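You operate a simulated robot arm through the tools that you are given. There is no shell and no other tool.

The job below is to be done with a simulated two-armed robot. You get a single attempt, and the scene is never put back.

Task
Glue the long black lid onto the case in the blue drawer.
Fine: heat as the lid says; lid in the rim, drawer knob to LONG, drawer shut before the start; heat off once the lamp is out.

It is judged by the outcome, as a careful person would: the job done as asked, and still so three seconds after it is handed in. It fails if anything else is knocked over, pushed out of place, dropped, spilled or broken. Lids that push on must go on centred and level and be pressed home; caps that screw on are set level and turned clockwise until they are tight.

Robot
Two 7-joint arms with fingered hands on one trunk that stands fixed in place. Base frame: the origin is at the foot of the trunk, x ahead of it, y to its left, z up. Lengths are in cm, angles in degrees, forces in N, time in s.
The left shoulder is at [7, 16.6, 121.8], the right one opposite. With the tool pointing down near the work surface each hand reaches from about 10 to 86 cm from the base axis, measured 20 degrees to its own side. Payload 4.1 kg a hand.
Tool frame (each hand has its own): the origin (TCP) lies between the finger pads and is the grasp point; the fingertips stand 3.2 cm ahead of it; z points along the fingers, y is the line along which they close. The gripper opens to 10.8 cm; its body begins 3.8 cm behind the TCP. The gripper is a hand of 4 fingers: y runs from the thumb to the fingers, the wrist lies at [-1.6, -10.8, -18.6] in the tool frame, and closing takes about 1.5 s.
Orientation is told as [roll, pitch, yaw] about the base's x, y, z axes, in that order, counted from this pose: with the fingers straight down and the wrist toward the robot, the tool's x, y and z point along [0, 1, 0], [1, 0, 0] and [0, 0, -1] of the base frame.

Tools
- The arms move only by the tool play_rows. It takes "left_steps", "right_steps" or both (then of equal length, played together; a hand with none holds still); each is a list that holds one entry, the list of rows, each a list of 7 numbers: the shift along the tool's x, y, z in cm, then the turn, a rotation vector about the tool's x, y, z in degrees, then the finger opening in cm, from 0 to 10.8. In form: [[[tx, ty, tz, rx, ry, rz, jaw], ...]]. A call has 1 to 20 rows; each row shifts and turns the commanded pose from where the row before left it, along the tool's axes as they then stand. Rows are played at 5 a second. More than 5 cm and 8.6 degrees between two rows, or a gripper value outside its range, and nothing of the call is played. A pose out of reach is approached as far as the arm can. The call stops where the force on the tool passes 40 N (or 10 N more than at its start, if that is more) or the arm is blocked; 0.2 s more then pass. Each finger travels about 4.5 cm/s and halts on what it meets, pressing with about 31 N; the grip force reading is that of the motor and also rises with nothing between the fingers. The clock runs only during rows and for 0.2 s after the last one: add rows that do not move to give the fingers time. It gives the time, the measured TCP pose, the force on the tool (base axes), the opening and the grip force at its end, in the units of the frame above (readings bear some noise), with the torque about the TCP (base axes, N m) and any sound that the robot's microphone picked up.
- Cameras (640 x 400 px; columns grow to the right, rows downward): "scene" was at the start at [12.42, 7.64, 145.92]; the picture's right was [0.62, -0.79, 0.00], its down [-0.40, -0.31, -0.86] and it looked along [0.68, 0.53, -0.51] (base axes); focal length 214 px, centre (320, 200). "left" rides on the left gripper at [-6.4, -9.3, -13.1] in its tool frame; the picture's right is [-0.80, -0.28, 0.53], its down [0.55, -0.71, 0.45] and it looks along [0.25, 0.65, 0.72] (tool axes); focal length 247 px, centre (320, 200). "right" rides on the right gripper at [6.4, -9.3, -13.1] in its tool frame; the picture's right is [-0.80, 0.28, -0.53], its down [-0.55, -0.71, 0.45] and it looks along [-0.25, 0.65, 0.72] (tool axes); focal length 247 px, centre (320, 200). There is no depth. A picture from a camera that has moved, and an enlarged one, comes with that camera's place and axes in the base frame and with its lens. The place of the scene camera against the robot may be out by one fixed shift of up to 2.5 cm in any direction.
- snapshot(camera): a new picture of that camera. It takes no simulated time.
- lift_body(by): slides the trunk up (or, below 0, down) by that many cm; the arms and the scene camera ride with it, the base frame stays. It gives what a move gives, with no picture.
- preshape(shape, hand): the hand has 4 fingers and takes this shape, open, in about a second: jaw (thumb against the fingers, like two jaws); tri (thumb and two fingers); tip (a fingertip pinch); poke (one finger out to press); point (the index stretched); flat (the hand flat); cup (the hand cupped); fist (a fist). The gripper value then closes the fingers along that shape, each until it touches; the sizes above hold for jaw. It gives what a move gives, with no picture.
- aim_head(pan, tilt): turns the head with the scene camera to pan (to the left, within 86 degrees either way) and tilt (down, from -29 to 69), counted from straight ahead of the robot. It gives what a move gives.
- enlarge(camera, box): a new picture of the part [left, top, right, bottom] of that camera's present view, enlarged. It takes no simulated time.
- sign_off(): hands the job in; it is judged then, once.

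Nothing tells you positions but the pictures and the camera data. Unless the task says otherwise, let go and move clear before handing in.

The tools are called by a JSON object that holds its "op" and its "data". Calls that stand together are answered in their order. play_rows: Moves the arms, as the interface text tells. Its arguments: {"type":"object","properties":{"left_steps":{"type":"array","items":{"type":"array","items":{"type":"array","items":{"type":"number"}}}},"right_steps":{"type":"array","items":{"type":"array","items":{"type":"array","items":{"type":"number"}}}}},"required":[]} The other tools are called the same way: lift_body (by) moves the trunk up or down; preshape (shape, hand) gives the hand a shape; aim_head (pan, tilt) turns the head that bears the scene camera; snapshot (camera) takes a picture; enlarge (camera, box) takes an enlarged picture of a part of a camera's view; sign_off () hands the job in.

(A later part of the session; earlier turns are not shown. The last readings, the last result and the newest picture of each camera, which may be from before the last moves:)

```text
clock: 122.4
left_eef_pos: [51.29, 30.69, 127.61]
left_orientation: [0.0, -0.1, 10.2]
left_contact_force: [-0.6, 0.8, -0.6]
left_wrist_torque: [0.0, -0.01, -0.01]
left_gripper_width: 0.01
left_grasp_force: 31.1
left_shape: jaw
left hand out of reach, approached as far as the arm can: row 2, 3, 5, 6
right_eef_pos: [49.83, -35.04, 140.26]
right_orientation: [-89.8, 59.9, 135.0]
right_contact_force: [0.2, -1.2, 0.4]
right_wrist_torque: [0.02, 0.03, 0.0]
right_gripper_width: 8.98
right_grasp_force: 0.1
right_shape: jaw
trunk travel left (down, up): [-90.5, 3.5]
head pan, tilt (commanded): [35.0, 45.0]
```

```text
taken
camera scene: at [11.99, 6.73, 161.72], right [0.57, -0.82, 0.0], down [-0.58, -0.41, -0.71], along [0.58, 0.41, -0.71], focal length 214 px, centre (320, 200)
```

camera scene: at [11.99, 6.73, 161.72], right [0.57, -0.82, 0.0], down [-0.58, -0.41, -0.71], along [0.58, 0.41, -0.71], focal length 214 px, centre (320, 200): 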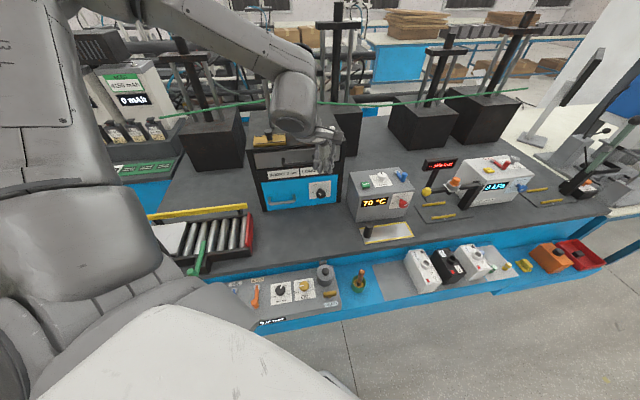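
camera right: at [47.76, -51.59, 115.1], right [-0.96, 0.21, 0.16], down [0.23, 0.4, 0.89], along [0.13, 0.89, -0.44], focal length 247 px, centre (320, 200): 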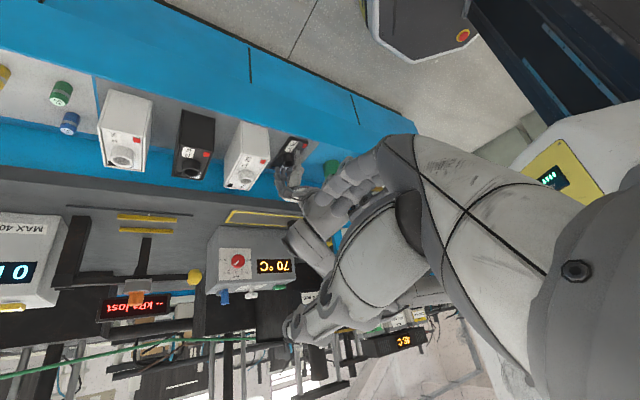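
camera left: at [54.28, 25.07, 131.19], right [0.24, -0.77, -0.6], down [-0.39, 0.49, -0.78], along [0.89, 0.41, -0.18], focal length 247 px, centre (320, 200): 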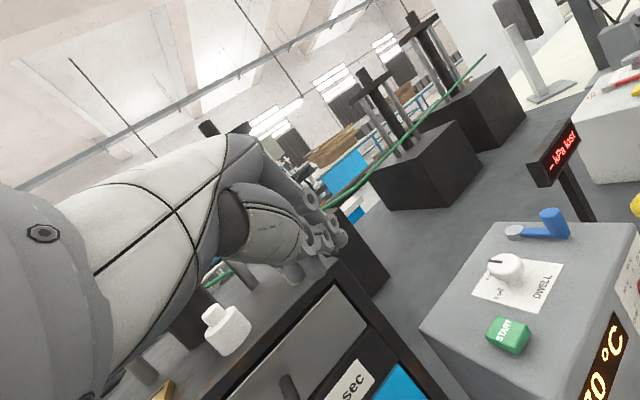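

The left hand is hanging straight again. With the shoulder this high, I'll retry by lowering first, then going forward with the wrist below the shoulder.

{"op": "play_rows", "data": {"left_steps": [[[0, 0, 3.5, 0, 0, 0, 0], [0, 0, 3.5, 0, 0, 0, 0], [0, 0, 3.5, 0, 0, 0, 0], [0, 0, 3.0, 0, 0, 0, 0], [-1.0, 3, 0, 0, 0, 0, 0], [-1.0, 3, 0, 0, 0, 0, 0], [-1.0, 3, 0, 0, 0, 0, 0], [-1.0, 3, 0, 0, 0, 0, 0], [0, 0, 0, 0, 0, 0, 0]]]}}

{"op": "snapshot", "data": {"camera": "scene"}}

```text
clock: 124.4
left_eef_pos: [60.65, 31.83, 117.92]
left_orientation: [0.0, -0.1, 10.2]
left_contact_force: [-0.4, -0.3, -0.1]
left_wrist_torque: [0.02, -0.01, 0.0]
left_gripper_width: 0.0
left_grasp_force: 31.2
left_shape: jaw
left hand out of reach, approached as far as the arm can: row 6, 7, 8
right_eef_pos: [49.77, -35.13, 140.28]
right_orientation: [-90.0, 59.9, 134.9]
right_contact_force: [0.9, -0.4, -0.2]
right_wrist_torque: [0.03, 0.0, 0.0]
right_gripper_width: 8.98
right_grasp_force: 0.0
right_shape: jaw
trunk travel left (down, up): [-90.5, 3.5]
head pan, tilt (commanded): [35.0, 45.0]
```

```text
taken
camera scene: at [11.96, 6.68, 161.73], right [0.57, -0.82, 0.0], down [-0.58, -0.41, -0.71], along [0.58, 0.41, -0.71], focal length 214 px, centre (320, 200)
```

scene: 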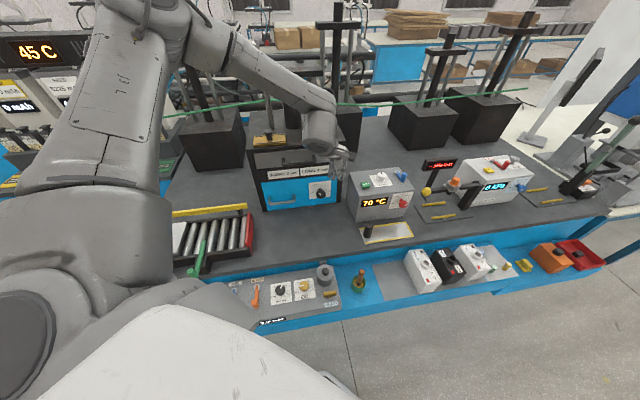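

The left arm stays blocked, so the right arm it is. I'll park the left hand high and back near its starting pose, then lower the trunk to the height where the right arm worked before.

{"op": "play_rows", "data": {"left_steps": [[[0, -3, -1, 0, 0, 0, 2], [0.8, -2.5, -3.2, 0, 0, 0, 2], [0.8, -2.5, -3.2, 0, 0, 0, 2], [0.8, -2, -3.4, 0, 0, 0, 2], [0.8, -2, -3.4, 0, 0, 0, 2], [0.8, -2, -3.4, 0, 0, 0, 2], [0.8, -1.5, -3.6, 0, 0, 0, 2], [0.8, -1.5, -3.6, 0, 0, 0, 2], [0.8, -1, -3.6, 0, 0, 0, 2], [0, 0, 0, 0, 0, 0, 2]]]}}

{"op": "snapshot", "data": {"camera": "scene"}}

```text
clock: 126.6
left_eef_pos: [41.62, 34.52, 146.25]
left_orientation: [0.0, -0.2, 10.2]
left_contact_force: [0.3, 0.8, -0.1]
left_wrist_torque: [0.02, -0.02, 0.04]
left_gripper_width: 1.98
left_grasp_force: 0.0
left_shape: jaw
right_eef_pos: [49.83, -35.15, 140.16]
right_orientation: [-89.9, 59.9, 135.0]
right_contact_force: [0.3, 0.0, 0.2]
right_wrist_torque: [0.0, -0.01, 0.01]
right_gripper_width: 9.0
right_grasp_force: 0.0
right_shape: jaw
trunk travel left (down, up): [-90.5, 3.5]
head pan, tilt (commanded): [35.0, 45.0]
```

```text
taken
camera scene: at [12.02, 6.67, 161.72], right [0.57, -0.82, 0.0], down [-0.58, -0.41, -0.71], along [0.58, 0.41, -0.71], focal length 214 px, centre (320, 200)
```

scene: 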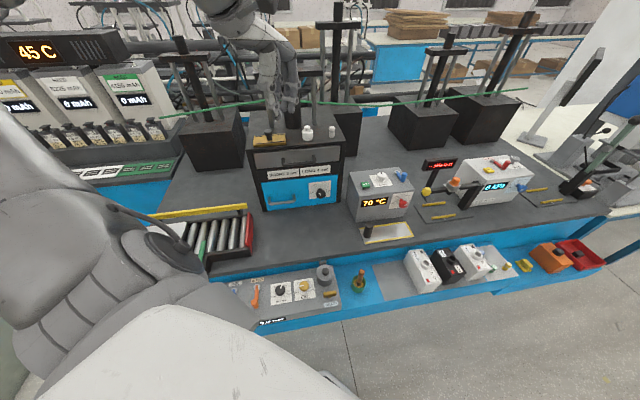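

{"op": "lift_body", "data": {"by": -27}}

{"op": "snapshot", "data": {"camera": "scene"}}

{"op": "snapshot", "data": {"camera": "right"}}

```text
clock: 129.4
left_eef_pos: [41.71, 34.58, 119.2]
left_orientation: [0.0, -0.2, 10.2]
left_contact_force: [0.1, 0.1, -0.2]
left_wrist_torque: [0.02, 0.0, -0.01]
left_gripper_width: 1.98
left_grasp_force: 0.1
left_shape: jaw
right_eef_pos: [49.9, -35.2, 113.26]
right_orientation: [-90.0, 59.9, 134.9]
right_contact_force: [0.6, -0.1, 1.1]
right_wrist_torque: [0.02, 0.02, 0.01]
right_gripper_width: 8.97
right_grasp_force: 0.1
right_shape: jaw
trunk travel left (down, up): [-63.5, 30.5]
head pan, tilt (commanded): [35.0, 45.0]
```

```text
taken
camera scene: at [11.97, 6.69, 134.73], right [0.57, -0.82, 0.0], down [-0.58, -0.41, -0.71], along [0.58, 0.41, -0.71], focal length 214 px, centre (320, 200)
```

scene: 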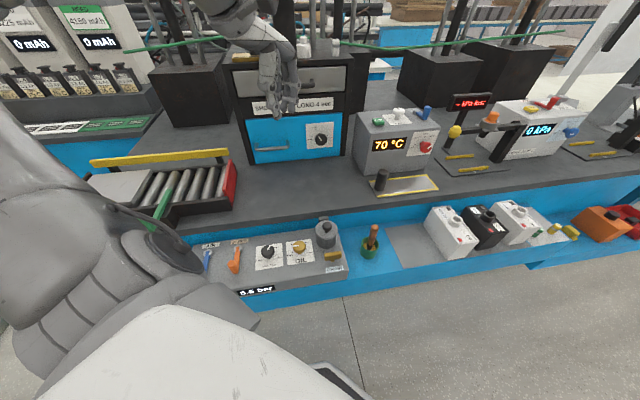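

```text
taken
camera right: at [47.74, -51.58, 118.12], right [-0.96, 0.21, 0.15], down [0.23, 0.4, 0.89], along [0.13, 0.89, -0.44], focal length 247 px, centre (320, 200)
```

right: 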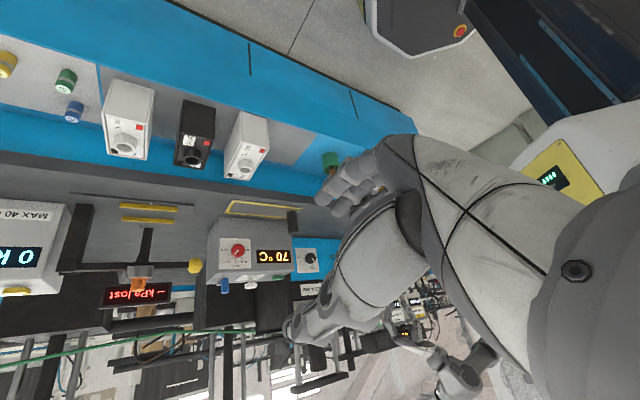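

Trunk lowered, left hand clear. Now I'll bring the right hand with closed fingers toward the front of the control box, above its top level.

{"op": "play_rows", "data": {"right_steps": [[[0, 0, 0, 0, 0, -7.5, 4], [0, 0, 0, 0, 0, -7.5, 0], [0, 0, 0, 0, 0, -7.5, 0], [0, 0, 0, 0, 0, -7.5, 0], [-1.92, 0.2, 3.8, 0, 0, 0, 0], [-1.92, 0.2, 3.8, 0, 0, 0, 0], [-1.92, 0.2, 3.8, 0, 0, 0, 0], [-1.92, 0.2, 3.8, 0, 0, 0, 0], [-1.92, 0.2, 3.8, 0, 0, 0, 0], [-1.92, 0.2, 3.8, 0, 0, 0, 0], [-1.92, 0.2, 3.8, 0, 0, 0, 0], [-1.92, 0.2, 3.8, 0, 0, 0, 0], [-1.92, 0.2, 3.8, 0, 0, 0, 0], [-1.92, 0.2, 3.8, 0, 0, 0, 0], [-1.92, 0.2, 3.8, 0, 0, 0, 0], [0, 0, 0, 0, 0, 0, 0]]]}}

{"op": "snapshot", "data": {"camera": "right"}}

{"op": "snapshot", "data": {"camera": "scene"}}

```text
clock: 132.8
left_eef_pos: [41.68, 34.34, 119.09]
left_orientation: [0.0, 0.0, 10.3]
left_contact_force: [-0.5, 0.2, -0.4]
left_wrist_torque: [0.0, 0.0, 0.01]
left_gripper_width: 1.95
left_grasp_force: 0.1
left_shape: jaw
right_eef_pos: [64.54, 9.26, 111.13]
right_orientation: [-105.2, 89.9, 119.7]
right_contact_force: [-0.1, -0.4, -0.4]
right_wrist_torque: [0.0, 0.02, -0.01]
right_gripper_width: 0.0
right_grasp_force: 30.7
right_shape: jaw
trunk travel left (down, up): [-63.5, 30.5]
head pan, tilt (commanded): [35.0, 45.0]
```

```text
taken
camera right: at [59.69, -4.4, 120.49], right [-0.94, 0.19, -0.28], down [-0.07, 0.7, 0.71], along [0.33, 0.68, -0.65], focal length 247 px, centre (320, 200)
```

right: 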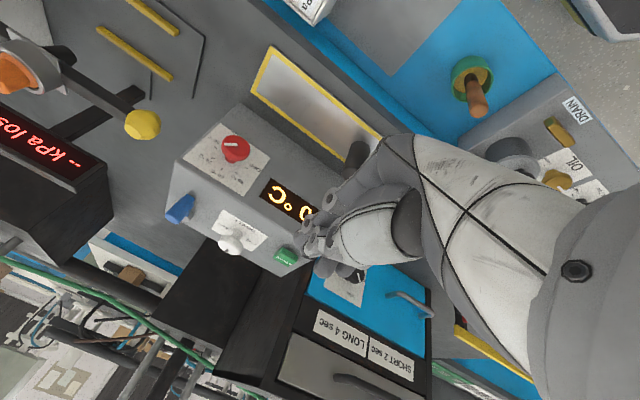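

```text
taken
camera scene: at [11.96, 6.57, 134.73], right [0.57, -0.82, 0.0], down [-0.58, -0.4, -0.71], along [0.58, 0.41, -0.71], focal length 214 px, centre (320, 200)
```

scene: 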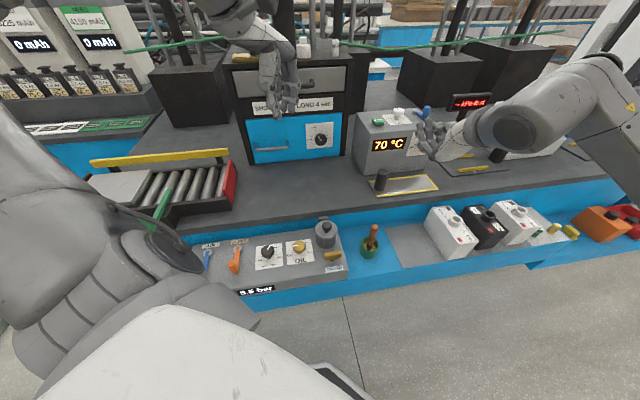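

{"op": "enlarge", "data": {"camera": "right", "box": [150, 90, 350, 290]}}

```text
2.00 times, centred on (250, 190) of right
camera zoom: at [59.69, -4.4, 120.49], right [-0.94, 0.19, -0.28], down [-0.07, 0.7, 0.71], along [0.33, 0.68, -0.65], focal length 494 px, centre (460, 220)
```

zoom: 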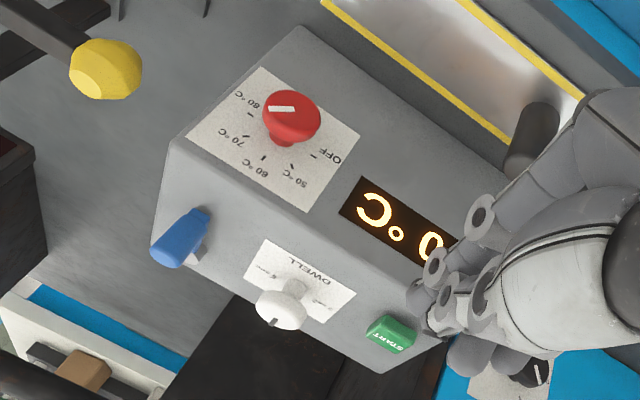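

START's top is at about s=73.8, w=35.1, z=103. I'll bring the fingertips over it, staying about 3 cm above.

{"op": "play_rows", "data": {"right_steps": [[[-1.35, 0.9, 3.5, 0, 0, 0, 0], [-1.35, 0.9, 3.5, 0, 0, 0, 0], [-1.3, 0.5, 3.5, 0, 0, 0, 0], [0, 0, 3.5, 0, 0, 0, 0], [0, 0, 3, 0, 0, 0, 0], [0, 0, 2, 0, 0, 0, 0], [0, 0, 0, 0, 0, 0, 0]]]}}

{"op": "snapshot", "data": {"camera": "right"}}

{"op": "enlarge", "data": {"camera": "scene", "box": [330, 80, 470, 190]}}

{"op": "snapshot", "data": {"camera": "left"}}

```text
clock: 134.4
left_eef_pos: [41.77, 34.51, 119.27]
left_orientation: [0.0, -0.2, 10.1]
left_contact_force: [0.5, 0.2, 0.3]
left_wrist_torque: [-0.03, 0.01, -0.01]
left_gripper_width: 1.97
left_grasp_force: 0.1
left_shape: jaw
right_eef_pos: [75.06, 25.75, 108.9]
right_orientation: [-77.8, 89.9, 147.1]
right_contact_force: [0.1, -0.4, -0.3]
right_wrist_torque: [0.03, -0.02, 0.02]
right_gripper_width: 0.0
right_grasp_force: 30.8
right_shape: jaw
trunk travel left (down, up): [-63.5, 30.5]
head pan, tilt (commanded): [35.0, 45.0]
```

```text
taken
camera right: at [70.41, 11.84, 118.19], right [-0.94, 0.19, -0.28], down [-0.07, 0.7, 0.71], along [0.33, 0.68, -0.65], focal length 247 px, centre (320, 200)
```

right: 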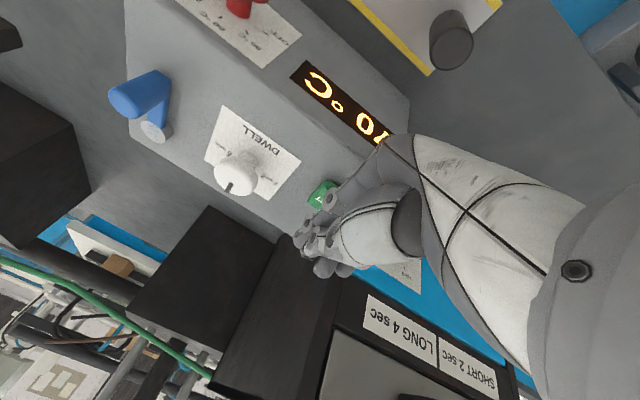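

```text
3.64 times, centred on (400, 135) of scene
camera zoom: at [11.99, 6.65, 134.72], right [0.57, -0.82, 0.0], down [-0.58, -0.41, -0.71], along [0.58, 0.41, -0.71], focal length 780 px, centre (29, 436)
```

zoom: 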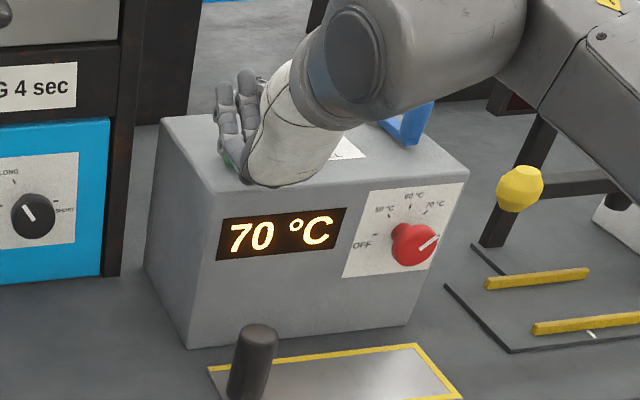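

```text
taken
camera left: at [33.82, 26.57, 132.38], right [-0.14, -0.83, -0.53], down [-0.79, 0.42, -0.45], along [0.6, 0.36, -0.72], focal length 247 px, centre (320, 200)
```

left: 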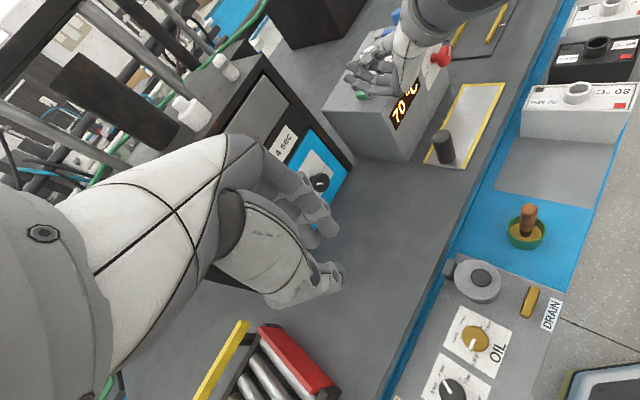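

{"op": "enlarge", "data": {"camera": "left", "box": [320, 20, 460, 160]}}

{"op": "enlarge", "data": {"camera": "right", "box": [240, 120, 400, 290]}}

```text
2.86 times, centred on (390, 90) of left
camera zoom: at [33.82, 26.57, 132.38], right [-0.14, -0.83, -0.53], down [-0.79, 0.42, -0.45], along [0.6, 0.36, -0.72], focal length 706 px, centre (120, 514)
```

zoom: 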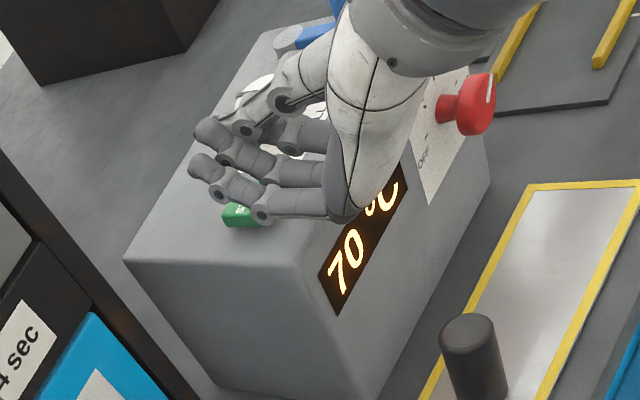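

```text
2.35 times, centred on (320, 205) of right
camera zoom: at [70.41, 11.84, 118.19], right [-0.94, 0.19, -0.28], down [-0.07, 0.7, 0.71], along [0.33, 0.68, -0.65], focal length 581 px, centre (320, 188)
```

zoom: 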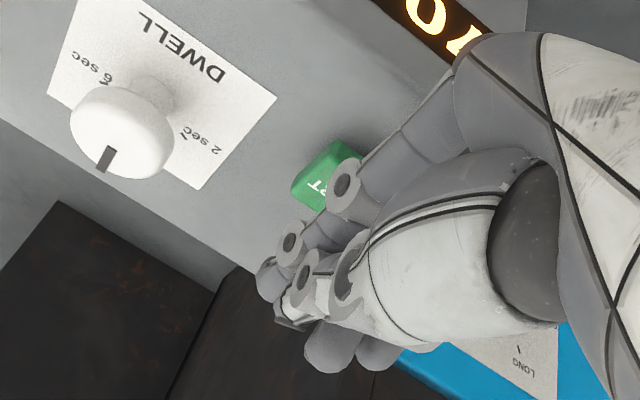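

The closed fingers are right above START. Pressing straight down in small steps.

{"op": "play_rows", "data": {"right_steps": [[[0, 1, 0, 0, 0, 0, 0], [0, 1, 0, 0, 0, 0, 0], [0, 0.5, 0, 0, 0, 0, 0], [0, 0.4, 0, 0, 0, 0, 0], [0, 0, 0, 0, 0, 0, 0]]]}}

{"op": "enlarge", "data": {"camera": "left", "box": [320, 20, 460, 160]}}

```text
clock: 135.6
left_eef_pos: [41.76, 34.65, 119.14]
left_orientation: [-0.1, -0.1, 10.1]
left_contact_force: [-0.4, -0.7, -0.8]
left_wrist_torque: [0.0, -0.01, -0.01]
left_gripper_width: 1.97
left_grasp_force: 0.1
left_shape: jaw
right_eef_pos: [75.04, 25.47, 105.9]
right_orientation: [-66.5, 89.9, 158.4]
right_contact_force: [0.8, -0.4, 0.4]
right_wrist_torque: [0.02, -0.02, -0.03]
right_gripper_width: 0.0
right_grasp_force: 31.4
right_shape: jaw
trunk travel left (down, up): [-63.5, 30.5]
head pan, tilt (commanded): [35.0, 45.0]
```

```text
2.86 times, centred on (390, 90) of left
camera zoom: at [33.82, 26.64, 132.36], right [-0.14, -0.84, -0.53], down [-0.79, 0.42, -0.45], along [0.6, 0.36, -0.72], focal length 706 px, centre (120, 514)
```

zoom: 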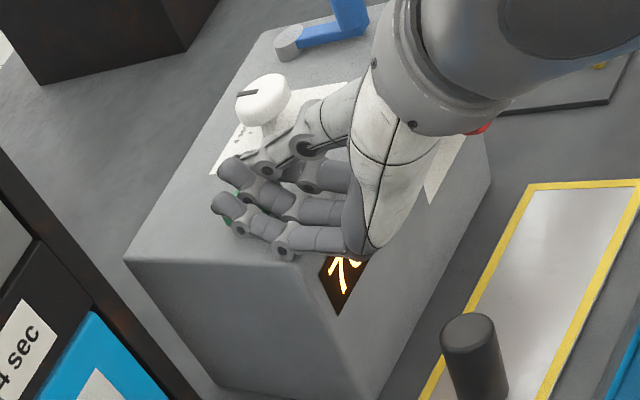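

{"op": "play_rows", "data": {"right_steps": [[[0, 0.3, 0, 0, 0, 0, 0], [0, 0.3, 0, 0, 0, 0, 0], [0, 0, 0, 0, 0, 0, 0]]]}}

{"op": "enlarge", "data": {"camera": "left", "box": [330, 40, 450, 130]}}

{"op": "enlarge", "data": {"camera": "right", "box": [240, 120, 400, 290]}}

```text
clock: 136.4
left_eef_pos: [41.64, 34.5, 119.31]
left_orientation: [0.0, -0.2, 10.2]
left_contact_force: [-0.4, 1.0, -0.1]
left_wrist_torque: [0.01, 0.0, 0.01]
left_gripper_width: 1.99
left_grasp_force: 0.0
left_shape: jaw
right_eef_pos: [75.06, 25.56, 105.58]
right_orientation: [-164.3, 89.8, 60.7]
right_contact_force: [2.6, 0.5, 14.4]
right_wrist_torque: [-0.08, 0.25, -0.03]
right_gripper_width: 0.0
right_grasp_force: 31.3
right_shape: jaw
trunk travel left (down, up): [-63.5, 30.5]
head pan, tilt (commanded): [35.0, 45.0]
```

```text
4.44 times, centred on (390, 85) of left
camera zoom: at [33.67, 26.59, 132.43], right [-0.14, -0.83, -0.53], down [-0.79, 0.42, -0.45], along [0.6, 0.36, -0.72], focal length 1098 px, centre (9, 711)
```

zoom: 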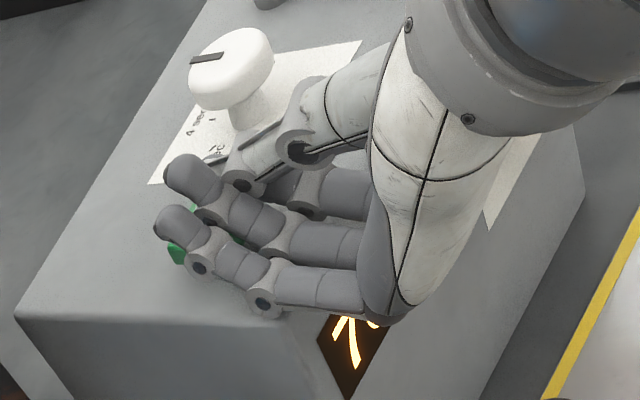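

```text
2.35 times, centred on (320, 205) of right
camera zoom: at [70.31, 11.73, 114.83], right [-0.94, 0.19, -0.28], down [-0.07, 0.7, 0.71], along [0.33, 0.69, -0.65], focal length 581 px, centre (320, 188)
```

zoom: 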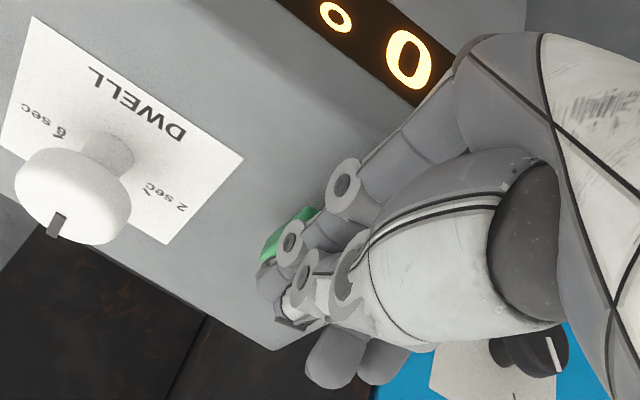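

The contact (14 N) is the knuckles on the box's front edge, not the button. I'll lift off and roll the hand 90°, so the fingers lie edge-on and flat, letting the raised button be touched first.

{"op": "play_rows", "data": {"right_steps": [[[0, -1, 0, 0, 0, 0, 0], [0, -2, 0, 0, 0, 0, 0], [0, -2, 0, 0, 0, 0, 0], [0, 0, 0, 0, 0, -7.5, 0], [0, 0, 0, 0, 0, -7.5, 0], [0, 0, 0, 0, 0, -7.5, 0], [0, 0, 0, 0, 0, -7.5, 0], [0, 0, 0, 0, 0, -7.5, 0], [0, 0, 0, 0, 0, -7.5, 0], [0, 0, 0, 0, 0, -7.5, 0], [0, 0, 0, 0, 0, -7.5, 0], [0, 0, 0, 0, 0, -7.5, 0], [0, 0, 0, 0, 0, -7.5, 0], [0, 0, 0, 0, 0, -7.5, 0], [0, 0, 0, 0, 0, -7.5, 0], [0, 0, 0, 0, 0, 0, 0]]], "left_steps": [[[0, 0, -2, 0, 0, 0, 2], [0, 0, -2, 0, 0, 0, 2], [0, 0, -2, 0, 0, 0, 2], [0, 0, -2, 0, 0, 0, 2], [0, 0, 0, 0, 0, 0, 2], [0, 0, 0, 0, 0, 0, 2], [0, 0, 0, 0, 0, 0, 2], [0, 0, 0, 0, 0, 0, 2], [0, 0, 0, 0, 0, 0, 2], [0, 0, 0, 0, 0, 0, 2], [0, 0, 0, 0, 0, 0, 2], [0, 0, 0, 0, 0, 0, 2], [0, 0, 0, 0, 0, 0, 2], [0, 0, 0, 0, 0, 0, 2], [0, 0, 0, 0, 0, 0, 2], [0, 0, 0, 0, 0, 0, 2]]]}}

{"op": "snapshot", "data": {"camera": "left"}}

{"op": "snapshot", "data": {"camera": "right"}}

{"op": "snapshot", "data": {"camera": "scene"}}

```text
clock: 139.8
left_eef_pos: [41.82, 34.63, 127.17]
left_orientation: [0.0, 0.0, 10.2]
left_contact_force: [-0.3, 0.9, 0.3]
left_wrist_torque: [-0.01, -0.01, 0.0]
left_gripper_width: 1.97
left_grasp_force: 0.1
left_shape: jaw
right_eef_pos: [75.13, 25.64, 110.33]
right_orientation: [90.0, 0.1, -45.1]
right_contact_force: [0.0, -0.4, -0.1]
right_wrist_torque: [0.01, -0.01, -0.03]
right_gripper_width: 0.02
right_grasp_force: 31.3
right_shape: jaw
trunk travel left (down, up): [-63.5, 30.5]
head pan, tilt (commanded): [35.0, 45.0]
```

```text
taken
camera left: at [33.87, 26.57, 140.46], right [-0.14, -0.83, -0.53], down [-0.79, 0.42, -0.45], along [0.6, 0.36, -0.72], focal length 247 px, centre (320, 200)
```

left: 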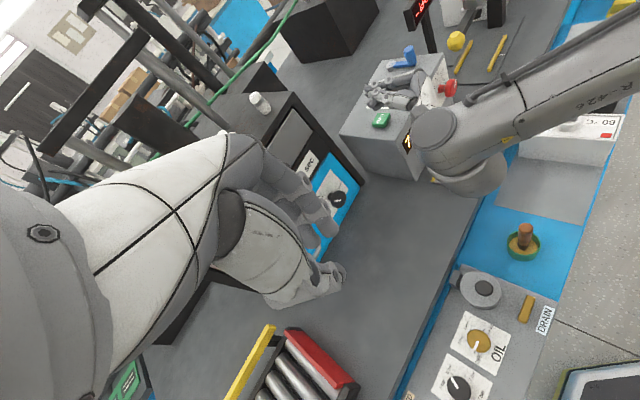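

```text
taken
camera right: at [59.37, 22.96, 116.78], right [-0.18, -0.58, -0.8], down [-0.18, 0.82, -0.55], along [0.97, 0.05, -0.25], focal length 247 px, centre (320, 200)
```

right: 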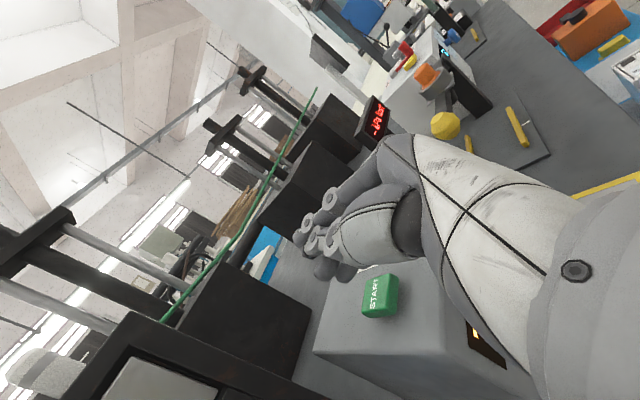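

```text
taken
camera scene: at [12.0, 6.69, 134.72], right [0.57, -0.82, 0.0], down [-0.58, -0.41, -0.71], along [0.58, 0.41, -0.71], focal length 214 px, centre (320, 200)
```

scene: 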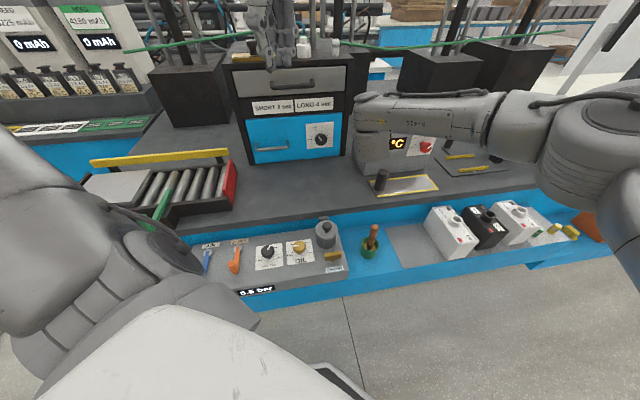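

Now the right camera sees START clearly: s≈74.1, w≈35.0, directly under the fingers' line. I'll check the finger arrangement from the left camera.

{"op": "enlarge", "data": {"camera": "left", "box": [330, 30, 490, 190]}}

{"op": "enlarge", "data": {"camera": "right", "box": [260, 160, 460, 350]}}

```text
2.50 times, centred on (410, 110) of left
camera zoom: at [33.87, 26.57, 140.46], right [-0.14, -0.83, -0.53], down [-0.79, 0.42, -0.45], along [0.6, 0.36, -0.72], focal length 617 px, centre (95, 425)
```

zoom: 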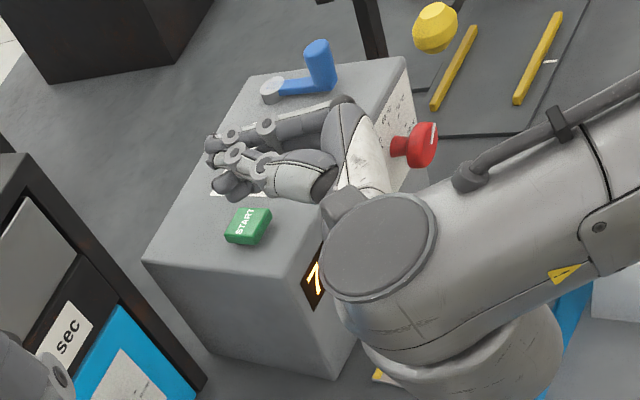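

```text
2.11 times, centred on (360, 255) of right
camera zoom: at [59.37, 22.96, 116.78], right [-0.18, -0.58, -0.8], down [-0.18, 0.82, -0.55], along [0.97, 0.05, -0.25], focal length 520 px, centre (236, 84)
```

zoom: 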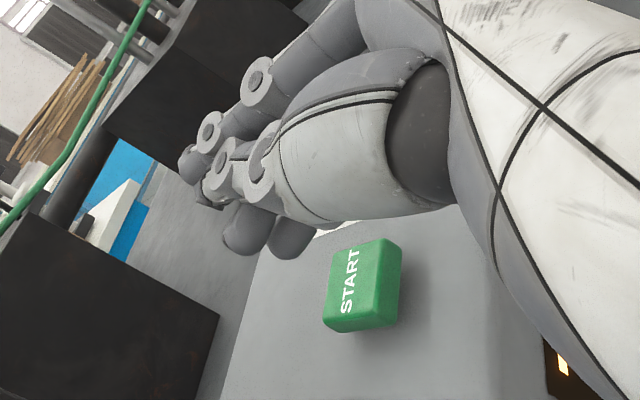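

TCP is laterally aligned with START. I'll move 1.3 cm further in and press down, fingers edge-on.

{"op": "play_rows", "data": {"right_steps": [[[0, 0, 1.3, 0, 0, 0, 0], [-1, 0, 0, 0, 0, 0, 0], [-1, 0, 0, 0, 0, 0, 0], [-0.8, 0, 0, 0, 0, 0, 0], [0, 0, 0, 0, 0, 0, 0]]]}}

{"op": "enlarge", "data": {"camera": "right", "box": [260, 160, 460, 350]}}

{"op": "enlarge", "data": {"camera": "left", "box": [340, 60, 440, 140]}}

```text
clock: 141.0
left_eef_pos: [41.74, 34.63, 127.28]
left_orientation: [0.0, -0.1, 10.1]
left_contact_force: [-0.1, -0.4, -1.1]
left_wrist_torque: [0.01, -0.02, -0.03]
left_gripper_width: 1.99
left_grasp_force: 0.1
left_shape: jaw
right_eef_pos: [75.98, 26.66, 107.3]
right_orientation: [90.0, 0.0, -45.2]
right_contact_force: [-0.2, -0.1, 0.8]
right_wrist_torque: [0.02, 0.01, -0.03]
right_gripper_width: 0.0
right_grasp_force: 30.9
right_shape: jaw
trunk travel left (down, up): [-63.5, 30.5]
head pan, tilt (commanded): [35.0, 45.0]
```

```text
2.11 times, centred on (360, 255) of right
camera zoom: at [60.27, 23.89, 113.94], right [-0.18, -0.58, -0.8], down [-0.18, 0.82, -0.55], along [0.97, 0.05, -0.25], focal length 520 px, centre (236, 84)
```

zoom: 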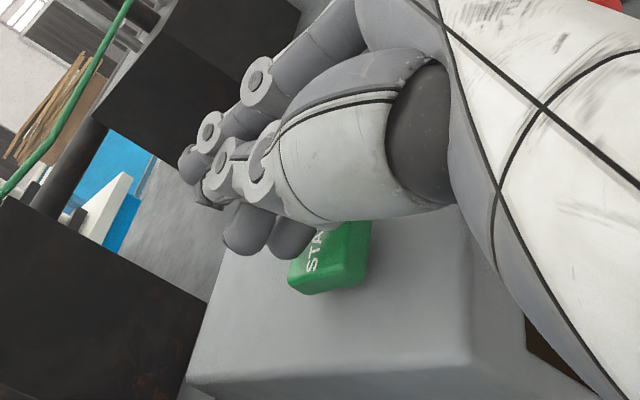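

```text
5.00 times, centred on (390, 100) of left
camera zoom: at [33.85, 26.57, 140.46], right [-0.14, -0.83, -0.53], down [-0.79, 0.42, -0.45], along [0.6, 0.36, -0.72], focal length 1235 px, centre (-30, 700)
```

zoom: 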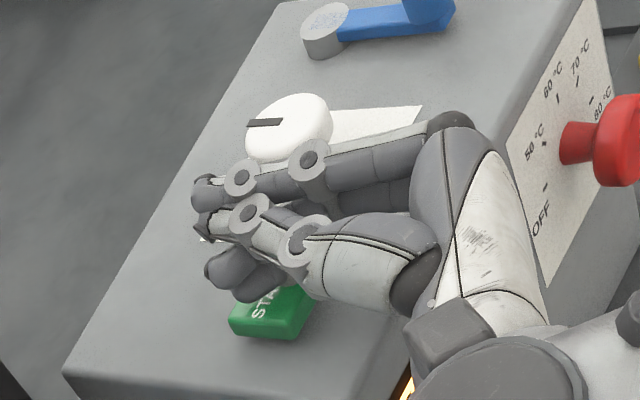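

{"op": "play_rows", "data": {"right_steps": [[[-0.4, 0, 0, 0, 0, 0, 0], [-0.4, 0, 0, 0, 0, 0, 0], [0, 0, 0, 0, 0, 0, 0]]]}}

{"op": "enlarge", "data": {"camera": "right", "box": [260, 160, 460, 350]}}

{"op": "enlarge", "data": {"camera": "left", "box": [340, 60, 440, 140]}}

```text
clock: 141.8
left_eef_pos: [41.62, 34.49, 127.39]
left_orientation: [0.0, -0.1, 10.2]
left_contact_force: [-0.2, -0.9, 0.4]
left_wrist_torque: [0.02, 0.0, -0.01]
left_gripper_width: 1.97
left_grasp_force: 0.0
left_shape: jaw
right_eef_pos: [76.1, 26.66, 106.66]
right_orientation: [90.1, 0.0, -45.1]
right_contact_force: [1.3, 0.2, 6.5]
right_wrist_torque: [-0.08, -0.08, 0.01]
right_gripper_width: 0.0
right_grasp_force: 30.9
right_shape: jaw
trunk travel left (down, up): [-63.5, 30.5]
head pan, tilt (commanded): [35.0, 45.0]
heard: click
```

```text
2.11 times, centred on (360, 255) of right
camera zoom: at [60.26, 23.86, 113.24], right [-0.18, -0.58, -0.8], down [-0.18, 0.82, -0.55], along [0.97, 0.05, -0.25], focal length 520 px, centre (236, 84)
```

zoom: 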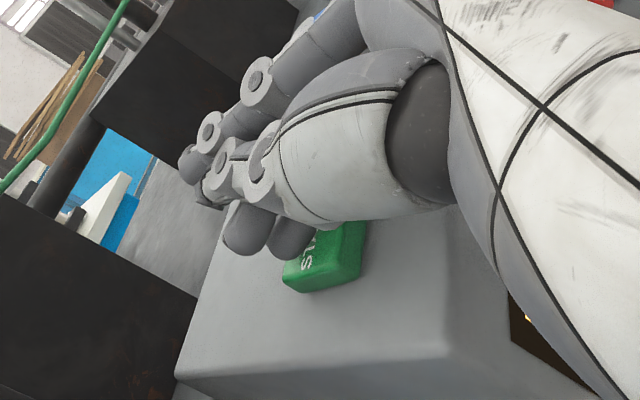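

```text
5.00 times, centred on (390, 100) of left
camera zoom: at [33.77, 26.57, 140.49], right [-0.14, -0.83, -0.53], down [-0.79, 0.42, -0.45], along [0.6, 0.36, -0.72], focal length 1235 px, centre (-30, 700)
```

zoom: 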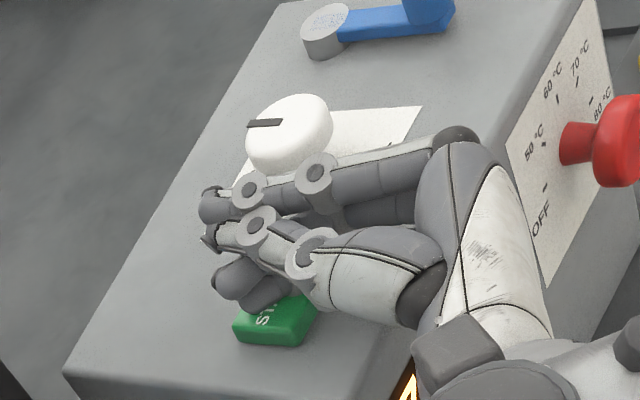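

A click was heard, so START registered. I'll lift off now and look for the lamp.

{"op": "play_rows", "data": {"right_steps": [[[1.5, 0, 0, 0, 0, 0, 0], [2, 0, 0, 0, 0, 0, 0]]]}}

{"op": "snapshot", "data": {"camera": "scene"}}

{"op": "snapshot", "data": {"camera": "left"}}

{"op": "enlarge", "data": {"camera": "scene", "box": [230, 30, 470, 190]}}

```text
clock: 142.4
left_eef_pos: [41.58, 34.43, 127.36]
left_orientation: [0.0, -0.1, 10.1]
left_contact_force: [0.0, -0.7, 1.0]
left_wrist_torque: [0.0, 0.0, -0.02]
left_gripper_width: 1.98
left_grasp_force: 0.1
left_shape: jaw
right_eef_pos: [75.96, 26.5, 110.23]
right_orientation: [90.0, 0.1, -45.1]
right_contact_force: [-0.9, 0.4, 0.2]
right_wrist_torque: [0.0, -0.03, 0.01]
right_gripper_width: 0.0
right_grasp_force: 31.4
right_shape: jaw
trunk travel left (down, up): [-63.5, 30.5]
head pan, tilt (commanded): [35.0, 45.0]
```

```text
taken
camera scene: at [11.91, 6.68, 134.72], right [0.57, -0.82, 0.0], down [-0.58, -0.41, -0.71], along [0.58, 0.41, -0.71], focal length 214 px, centre (320, 200)
```

scene: 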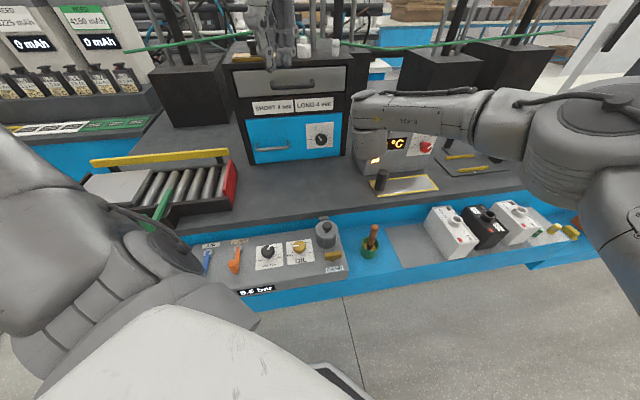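

```text
taken
camera left: at [33.78, 26.56, 140.48], right [-0.14, -0.83, -0.53], down [-0.79, 0.42, -0.45], along [0.6, 0.36, -0.72], focal length 247 px, centre (320, 200)
```

left: 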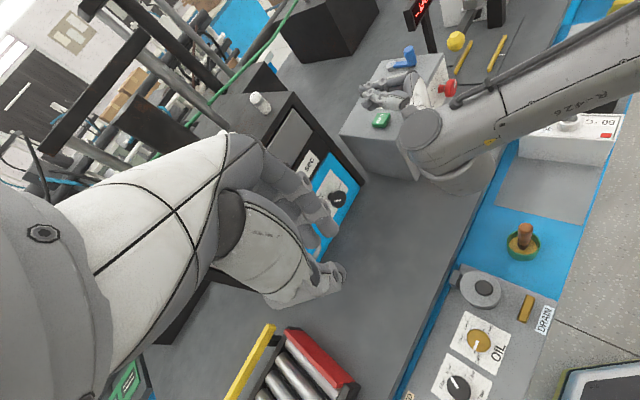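

```text
2.50 times, centred on (350, 110) of scene
camera zoom: at [11.91, 6.68, 134.72], right [0.57, -0.82, 0.0], down [-0.58, -0.41, -0.71], along [0.58, 0.41, -0.71], focal length 536 px, centre (245, 425)
```

zoom: 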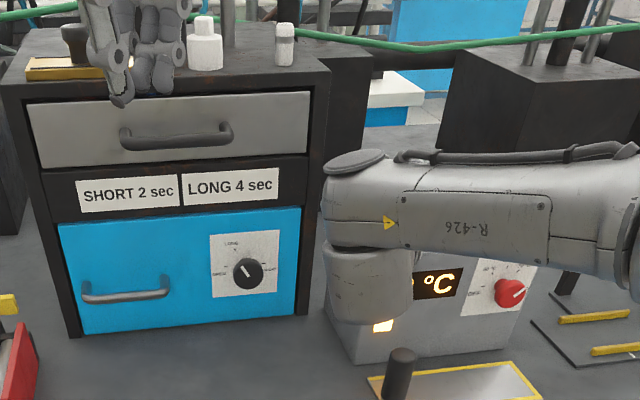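

A lamp is now lit on the front of the control box below the display. While it runs I'll back the right hand out and watch the lamp.

{"op": "play_rows", "data": {"right_steps": [[[0, 0, -3.5, 0, 0, 0, 0], [0, 0, -4, 0, 0, 0, 0], [0, 0, -4, 0, 0, 0, 0], [0, 0, -4, 0, 0, 0, 0], [0, 3, -2, 0, 0, 0, 2], [0, 4, 0, 0, 0, 0, 6]]]}}

{"op": "enlarge", "data": {"camera": "scene", "box": [330, 80, 470, 200]}}

{"op": "enlarge", "data": {"camera": "left", "box": [320, 30, 480, 190]}}

```text
clock: 143.8
left_eef_pos: [41.74, 34.5, 127.26]
left_orientation: [0.0, -0.2, 10.1]
left_contact_force: [0.6, 0.8, -0.3]
left_wrist_torque: [0.01, -0.03, -0.02]
left_gripper_width: 1.98
left_grasp_force: 0.0
left_shape: jaw
right_eef_pos: [68.64, 9.49, 110.11]
right_orientation: [90.0, 0.1, -45.1]
right_contact_force: [0.4, -0.7, -0.9]
right_wrist_torque: [0.0, 0.02, 0.0]
right_gripper_width: 2.56
right_grasp_force: 0.1
right_shape: jaw
trunk travel left (down, up): [-63.5, 30.5]
head pan, tilt (commanded): [35.0, 45.0]
```

```text
3.33 times, centred on (400, 140) of scene
camera zoom: at [12.03, 6.66, 134.72], right [0.57, -0.82, 0.0], down [-0.58, -0.41, -0.71], along [0.58, 0.41, -0.71], focal length 715 px, centre (53, 400)
```

zoom: 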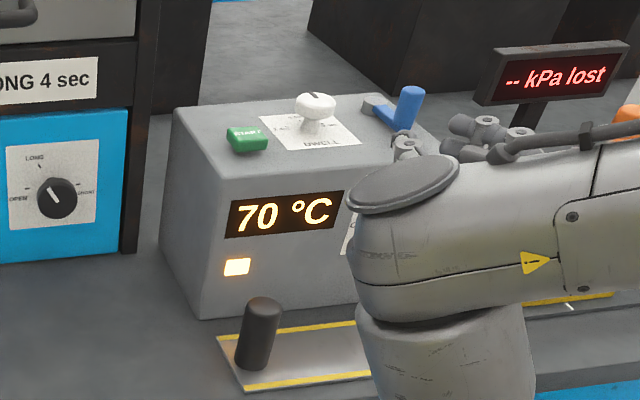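

```text
2.50 times, centred on (400, 110) of left
camera zoom: at [33.9, 26.54, 140.45], right [-0.14, -0.83, -0.53], down [-0.79, 0.42, -0.45], along [0.6, 0.36, -0.72], focal length 617 px, centre (120, 425)
```

zoom: 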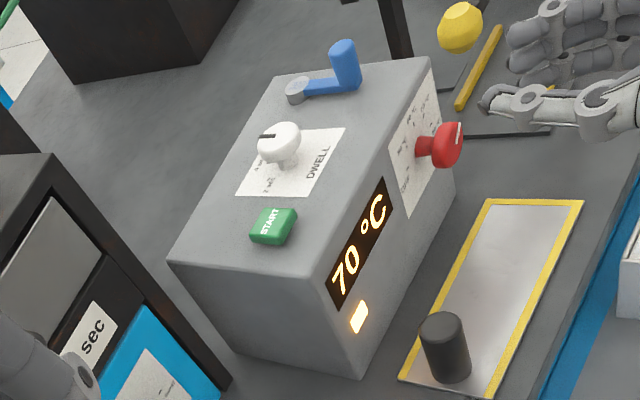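

The lamp below the display is lit. While it runs its 4 s, I'll bring the open right hand in front of the heat knob and roll it to the starting angle for a counter-clockwise turn.

{"op": "play_rows", "data": {"right_steps": [[[-3.3, 2.05, 0, 0, 0, 0, 7.5], [-3.3, 2.05, 0, 0, 0, 0, 7.5], [-3.3, 2.05, 0, 0, 0, 0, 7.5], [-3.3, 2.05, 0, 0, 0, 0, 7.5], [0, 0, 0, 0, 0, 8, 7.5], [0, 0, 0, 0, 0, 8, 7.5], [0, 0, 0, 0, 0, 8, 7.5], [0, 0, 0, 0, 0, 8, 7.5], [0, 0, 0, 0, 0, 8, 7.5], [0, 0, 0, 0, 0, 8, 7.5]]]}}

{"op": "enlarge", "data": {"camera": "left", "box": [320, 30, 480, 190]}}

{"op": "snapshot", "data": {"camera": "scene"}}

```text
clock: 146.0
left_eef_pos: [41.8, 34.45, 127.19]
left_orientation: [0.1, 0.0, 10.2]
left_contact_force: [-0.5, -0.2, 0.2]
left_wrist_torque: [0.04, 0.01, 0.0]
left_gripper_width: 2.0
left_grasp_force: 0.1
left_shape: jaw
right_eef_pos: [74.44, 3.25, 96.99]
right_orientation: [90.0, 48.1, -45.1]
right_contact_force: [-0.3, 0.4, -0.5]
right_wrist_torque: [-0.01, -0.01, 0.05]
right_gripper_width: 7.46
right_grasp_force: 0.0
right_shape: jaw
trunk travel left (down, up): [-63.5, 30.5]
head pan, tilt (commanded): [35.0, 45.0]
```

```text
2.50 times, centred on (400, 110) of left
camera zoom: at [33.89, 26.46, 140.48], right [-0.14, -0.83, -0.53], down [-0.79, 0.42, -0.45], along [0.6, 0.36, -0.72], focal length 617 px, centre (120, 425)
```

zoom: 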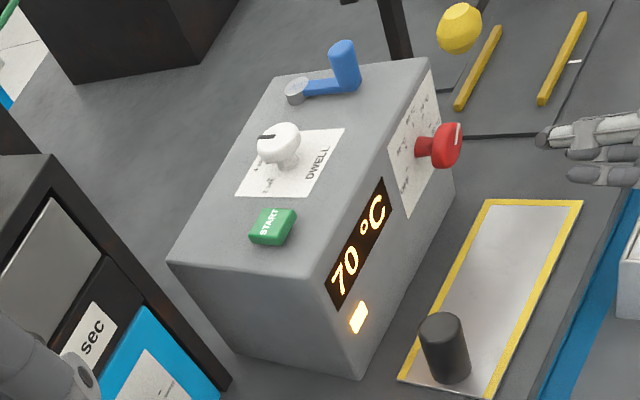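

```text
taken
camera scene: at [12.01, 6.59, 134.73], right [0.57, -0.82, 0.0], down [-0.58, -0.4, -0.71], along [0.58, 0.41, -0.71], focal length 214 px, centre (320, 200)
```

scene: 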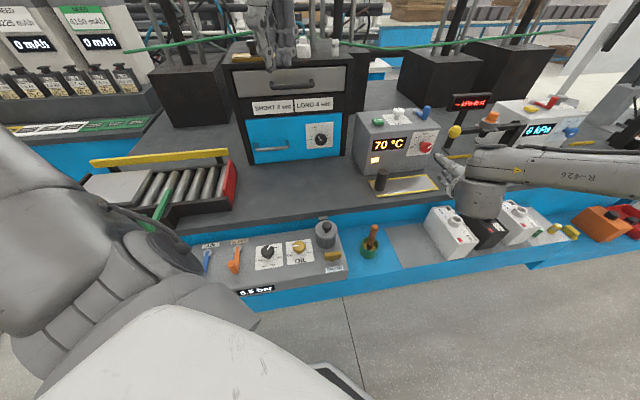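

The lamp is still lit at t=146. I'll continue the roll and keep watching.

{"op": "play_rows", "data": {"right_steps": [[[0, 0, 0, 0, 0, 7.9, 7.5], [0, 0, 0, 0, 0, 7.9, 7.5], [0, 0, 0, 0, 0, 7.9, 7.5], [0, 0, 0, 0, 0, 7.9, 7.5], [0, 0, 0, 0, 0, 7.9, 7.5]]]}}

{"op": "enlarge", "data": {"camera": "left", "box": [320, 30, 480, 190]}}

{"op": "play_rows", "data": {"right_steps": [[[0, 0, 0, 0, 0, 7.9, 7.5], [0, 0, 0, 0, 0, 7.9, 7.5], [0, 0, 0, 0, 0, 7.9, 7.5], [0, 0, 0, 0, 0, 7.9, 7.5], [0, 0, 0, 0, 0, 7.9, 7.5], [0, 0, 0, 0, 0, 7.9, 7.5]]]}}

{"op": "enlarge", "data": {"camera": "left", "box": [320, 30, 480, 190]}}

{"op": "snapshot", "data": {"camera": "right"}}

```text
clock: 147.2
left_eef_pos: [41.82, 34.55, 127.35]
left_orientation: [0.0, -0.2, 10.2]
left_contact_force: [0.2, -0.3, -0.7]
left_wrist_torque: [-0.03, -0.02, 0.0]
left_gripper_width: 1.98
left_grasp_force: 0.0
left_shape: jaw
right_eef_pos: [74.42, 3.47, 96.95]
right_orientation: [89.9, 87.6, -45.3]
right_contact_force: [-0.5, -0.5, -0.6]
right_wrist_torque: [-0.03, -0.03, -0.01]
right_gripper_width: 7.45
right_grasp_force: 0.0
right_shape: jaw
trunk travel left (down, up): [-63.5, 30.5]
head pan, tilt (commanded): [35.0, 45.0]
```

```text
2.50 times, centred on (400, 110) of left
camera zoom: at [33.9, 26.54, 140.46], right [-0.14, -0.83, -0.53], down [-0.79, 0.42, -0.45], along [0.6, 0.36, -0.72], focal length 617 px, centre (120, 425)
```

zoom: 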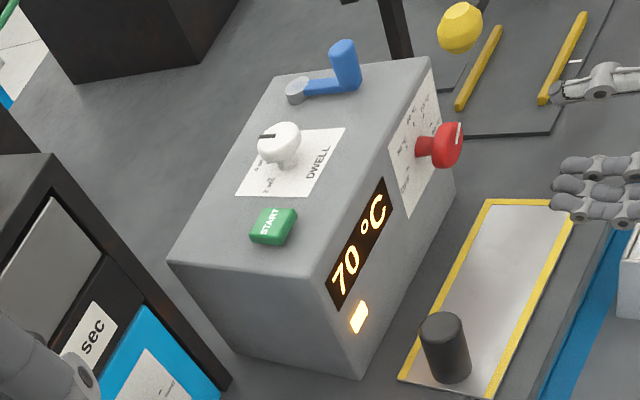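

```text
clock: 148.6
left_eef_pos: [41.83, 34.53, 127.16]
left_orientation: [0.0, -0.2, 10.2]
left_contact_force: [-0.5, 0.3, -0.5]
left_wrist_torque: [-0.01, 0.01, -0.02]
left_gripper_width: 1.96
left_grasp_force: 0.1
left_shape: jaw
right_eef_pos: [74.52, 3.48, 96.98]
right_orientation: [-90.1, 44.9, 134.9]
right_contact_force: [-0.3, -0.1, -0.1]
right_wrist_torque: [-0.03, -0.01, 0.0]
right_gripper_width: 7.48
right_grasp_force: 0.0
right_shape: jaw
trunk travel left (down, up): [-63.5, 30.5]
head pan, tilt (commanded): [35.0, 45.0]
```

```text
2.50 times, centred on (400, 110) of left
camera zoom: at [33.9, 26.55, 140.45], right [-0.14, -0.83, -0.53], down [-0.79, 0.42, -0.45], along [0.6, 0.36, -0.72], focal length 617 px, centre (120, 425)
```

zoom: 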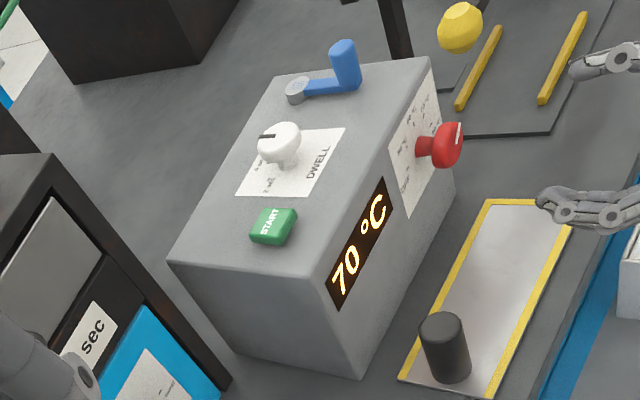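

```text
taken
camera right: at [72.97, -13.71, 98.96], right [-0.92, 0.16, 0.36], down [0.4, 0.24, 0.89], along [0.06, 0.96, -0.28], focal length 247 px, centre (320, 200)
```

right: 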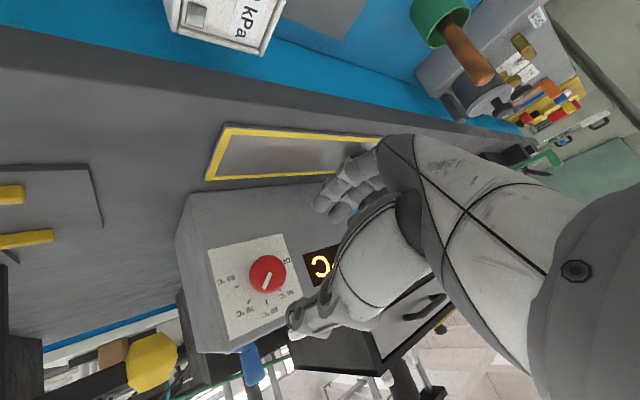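

The lamp is out after its full run. Now I'll advance onto the heat knob along its axis and grip it.

{"op": "play_rows", "data": {"right_steps": [[[-0.07, 0.2, 3, 0, 0, 0, 7.5], [0, 0, 3, 0, 0, 0, 7.5], [0, 0, 2, 0, 0, 0, 7.5], [0, 0, 1.2, 0, 0, 0, 7.5], [0, 0, 0.6, 0, 0, 0, 7.5], [0, 0, 0, 0, 0, 0, 7.5]]]}}

{"op": "enlarge", "data": {"camera": "right", "box": [190, 180, 430, 370]}}

{"op": "enlarge", "data": {"camera": "left", "box": [340, 30, 500, 190]}}

```text
clock: 150.0
left_eef_pos: [41.78, 34.63, 127.32]
left_orientation: [0.0, -0.1, 10.2]
left_contact_force: [-1.5, 0.6, -0.4]
left_wrist_torque: [0.04, 0.04, -0.02]
left_gripper_width: 1.98
left_grasp_force: 0.1
left_shape: jaw
right_eef_pos: [81.37, 10.44, 96.94]
right_orientation: [-90.0, 45.0, 134.8]
right_contact_force: [0.1, -0.6, -0.1]
right_wrist_torque: [0.0, 0.01, -0.01]
right_gripper_width: 7.46
right_grasp_force: 0.0
right_shape: jaw
trunk travel left (down, up): [-63.5, 30.5]
head pan, tilt (commanded): [35.0, 45.0]
```

```text
2.11 times, centred on (310, 275) of right
camera zoom: at [79.85, -6.67, 99.0], right [-0.92, 0.17, 0.36], down [0.4, 0.24, 0.89], along [0.06, 0.96, -0.28], focal length 520 px, centre (341, 42)
```

zoom: 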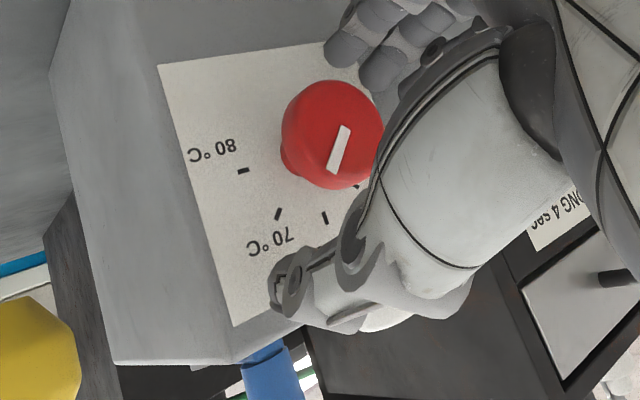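

```text
2.50 times, centred on (420, 110) of left
camera zoom: at [33.87, 26.57, 140.46], right [-0.14, -0.83, -0.53], down [-0.79, 0.42, -0.45], along [0.6, 0.36, -0.72], focal length 617 px, centre (70, 425)
```

zoom: 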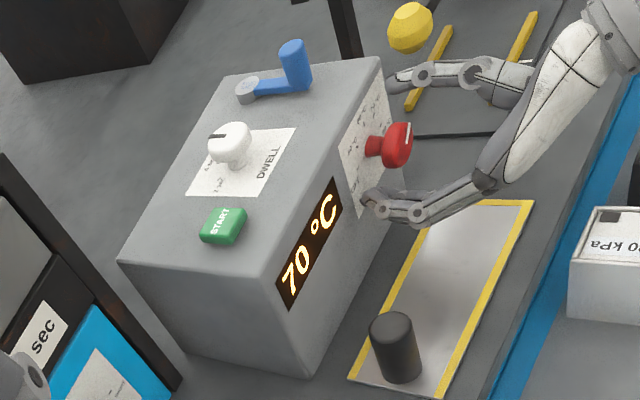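

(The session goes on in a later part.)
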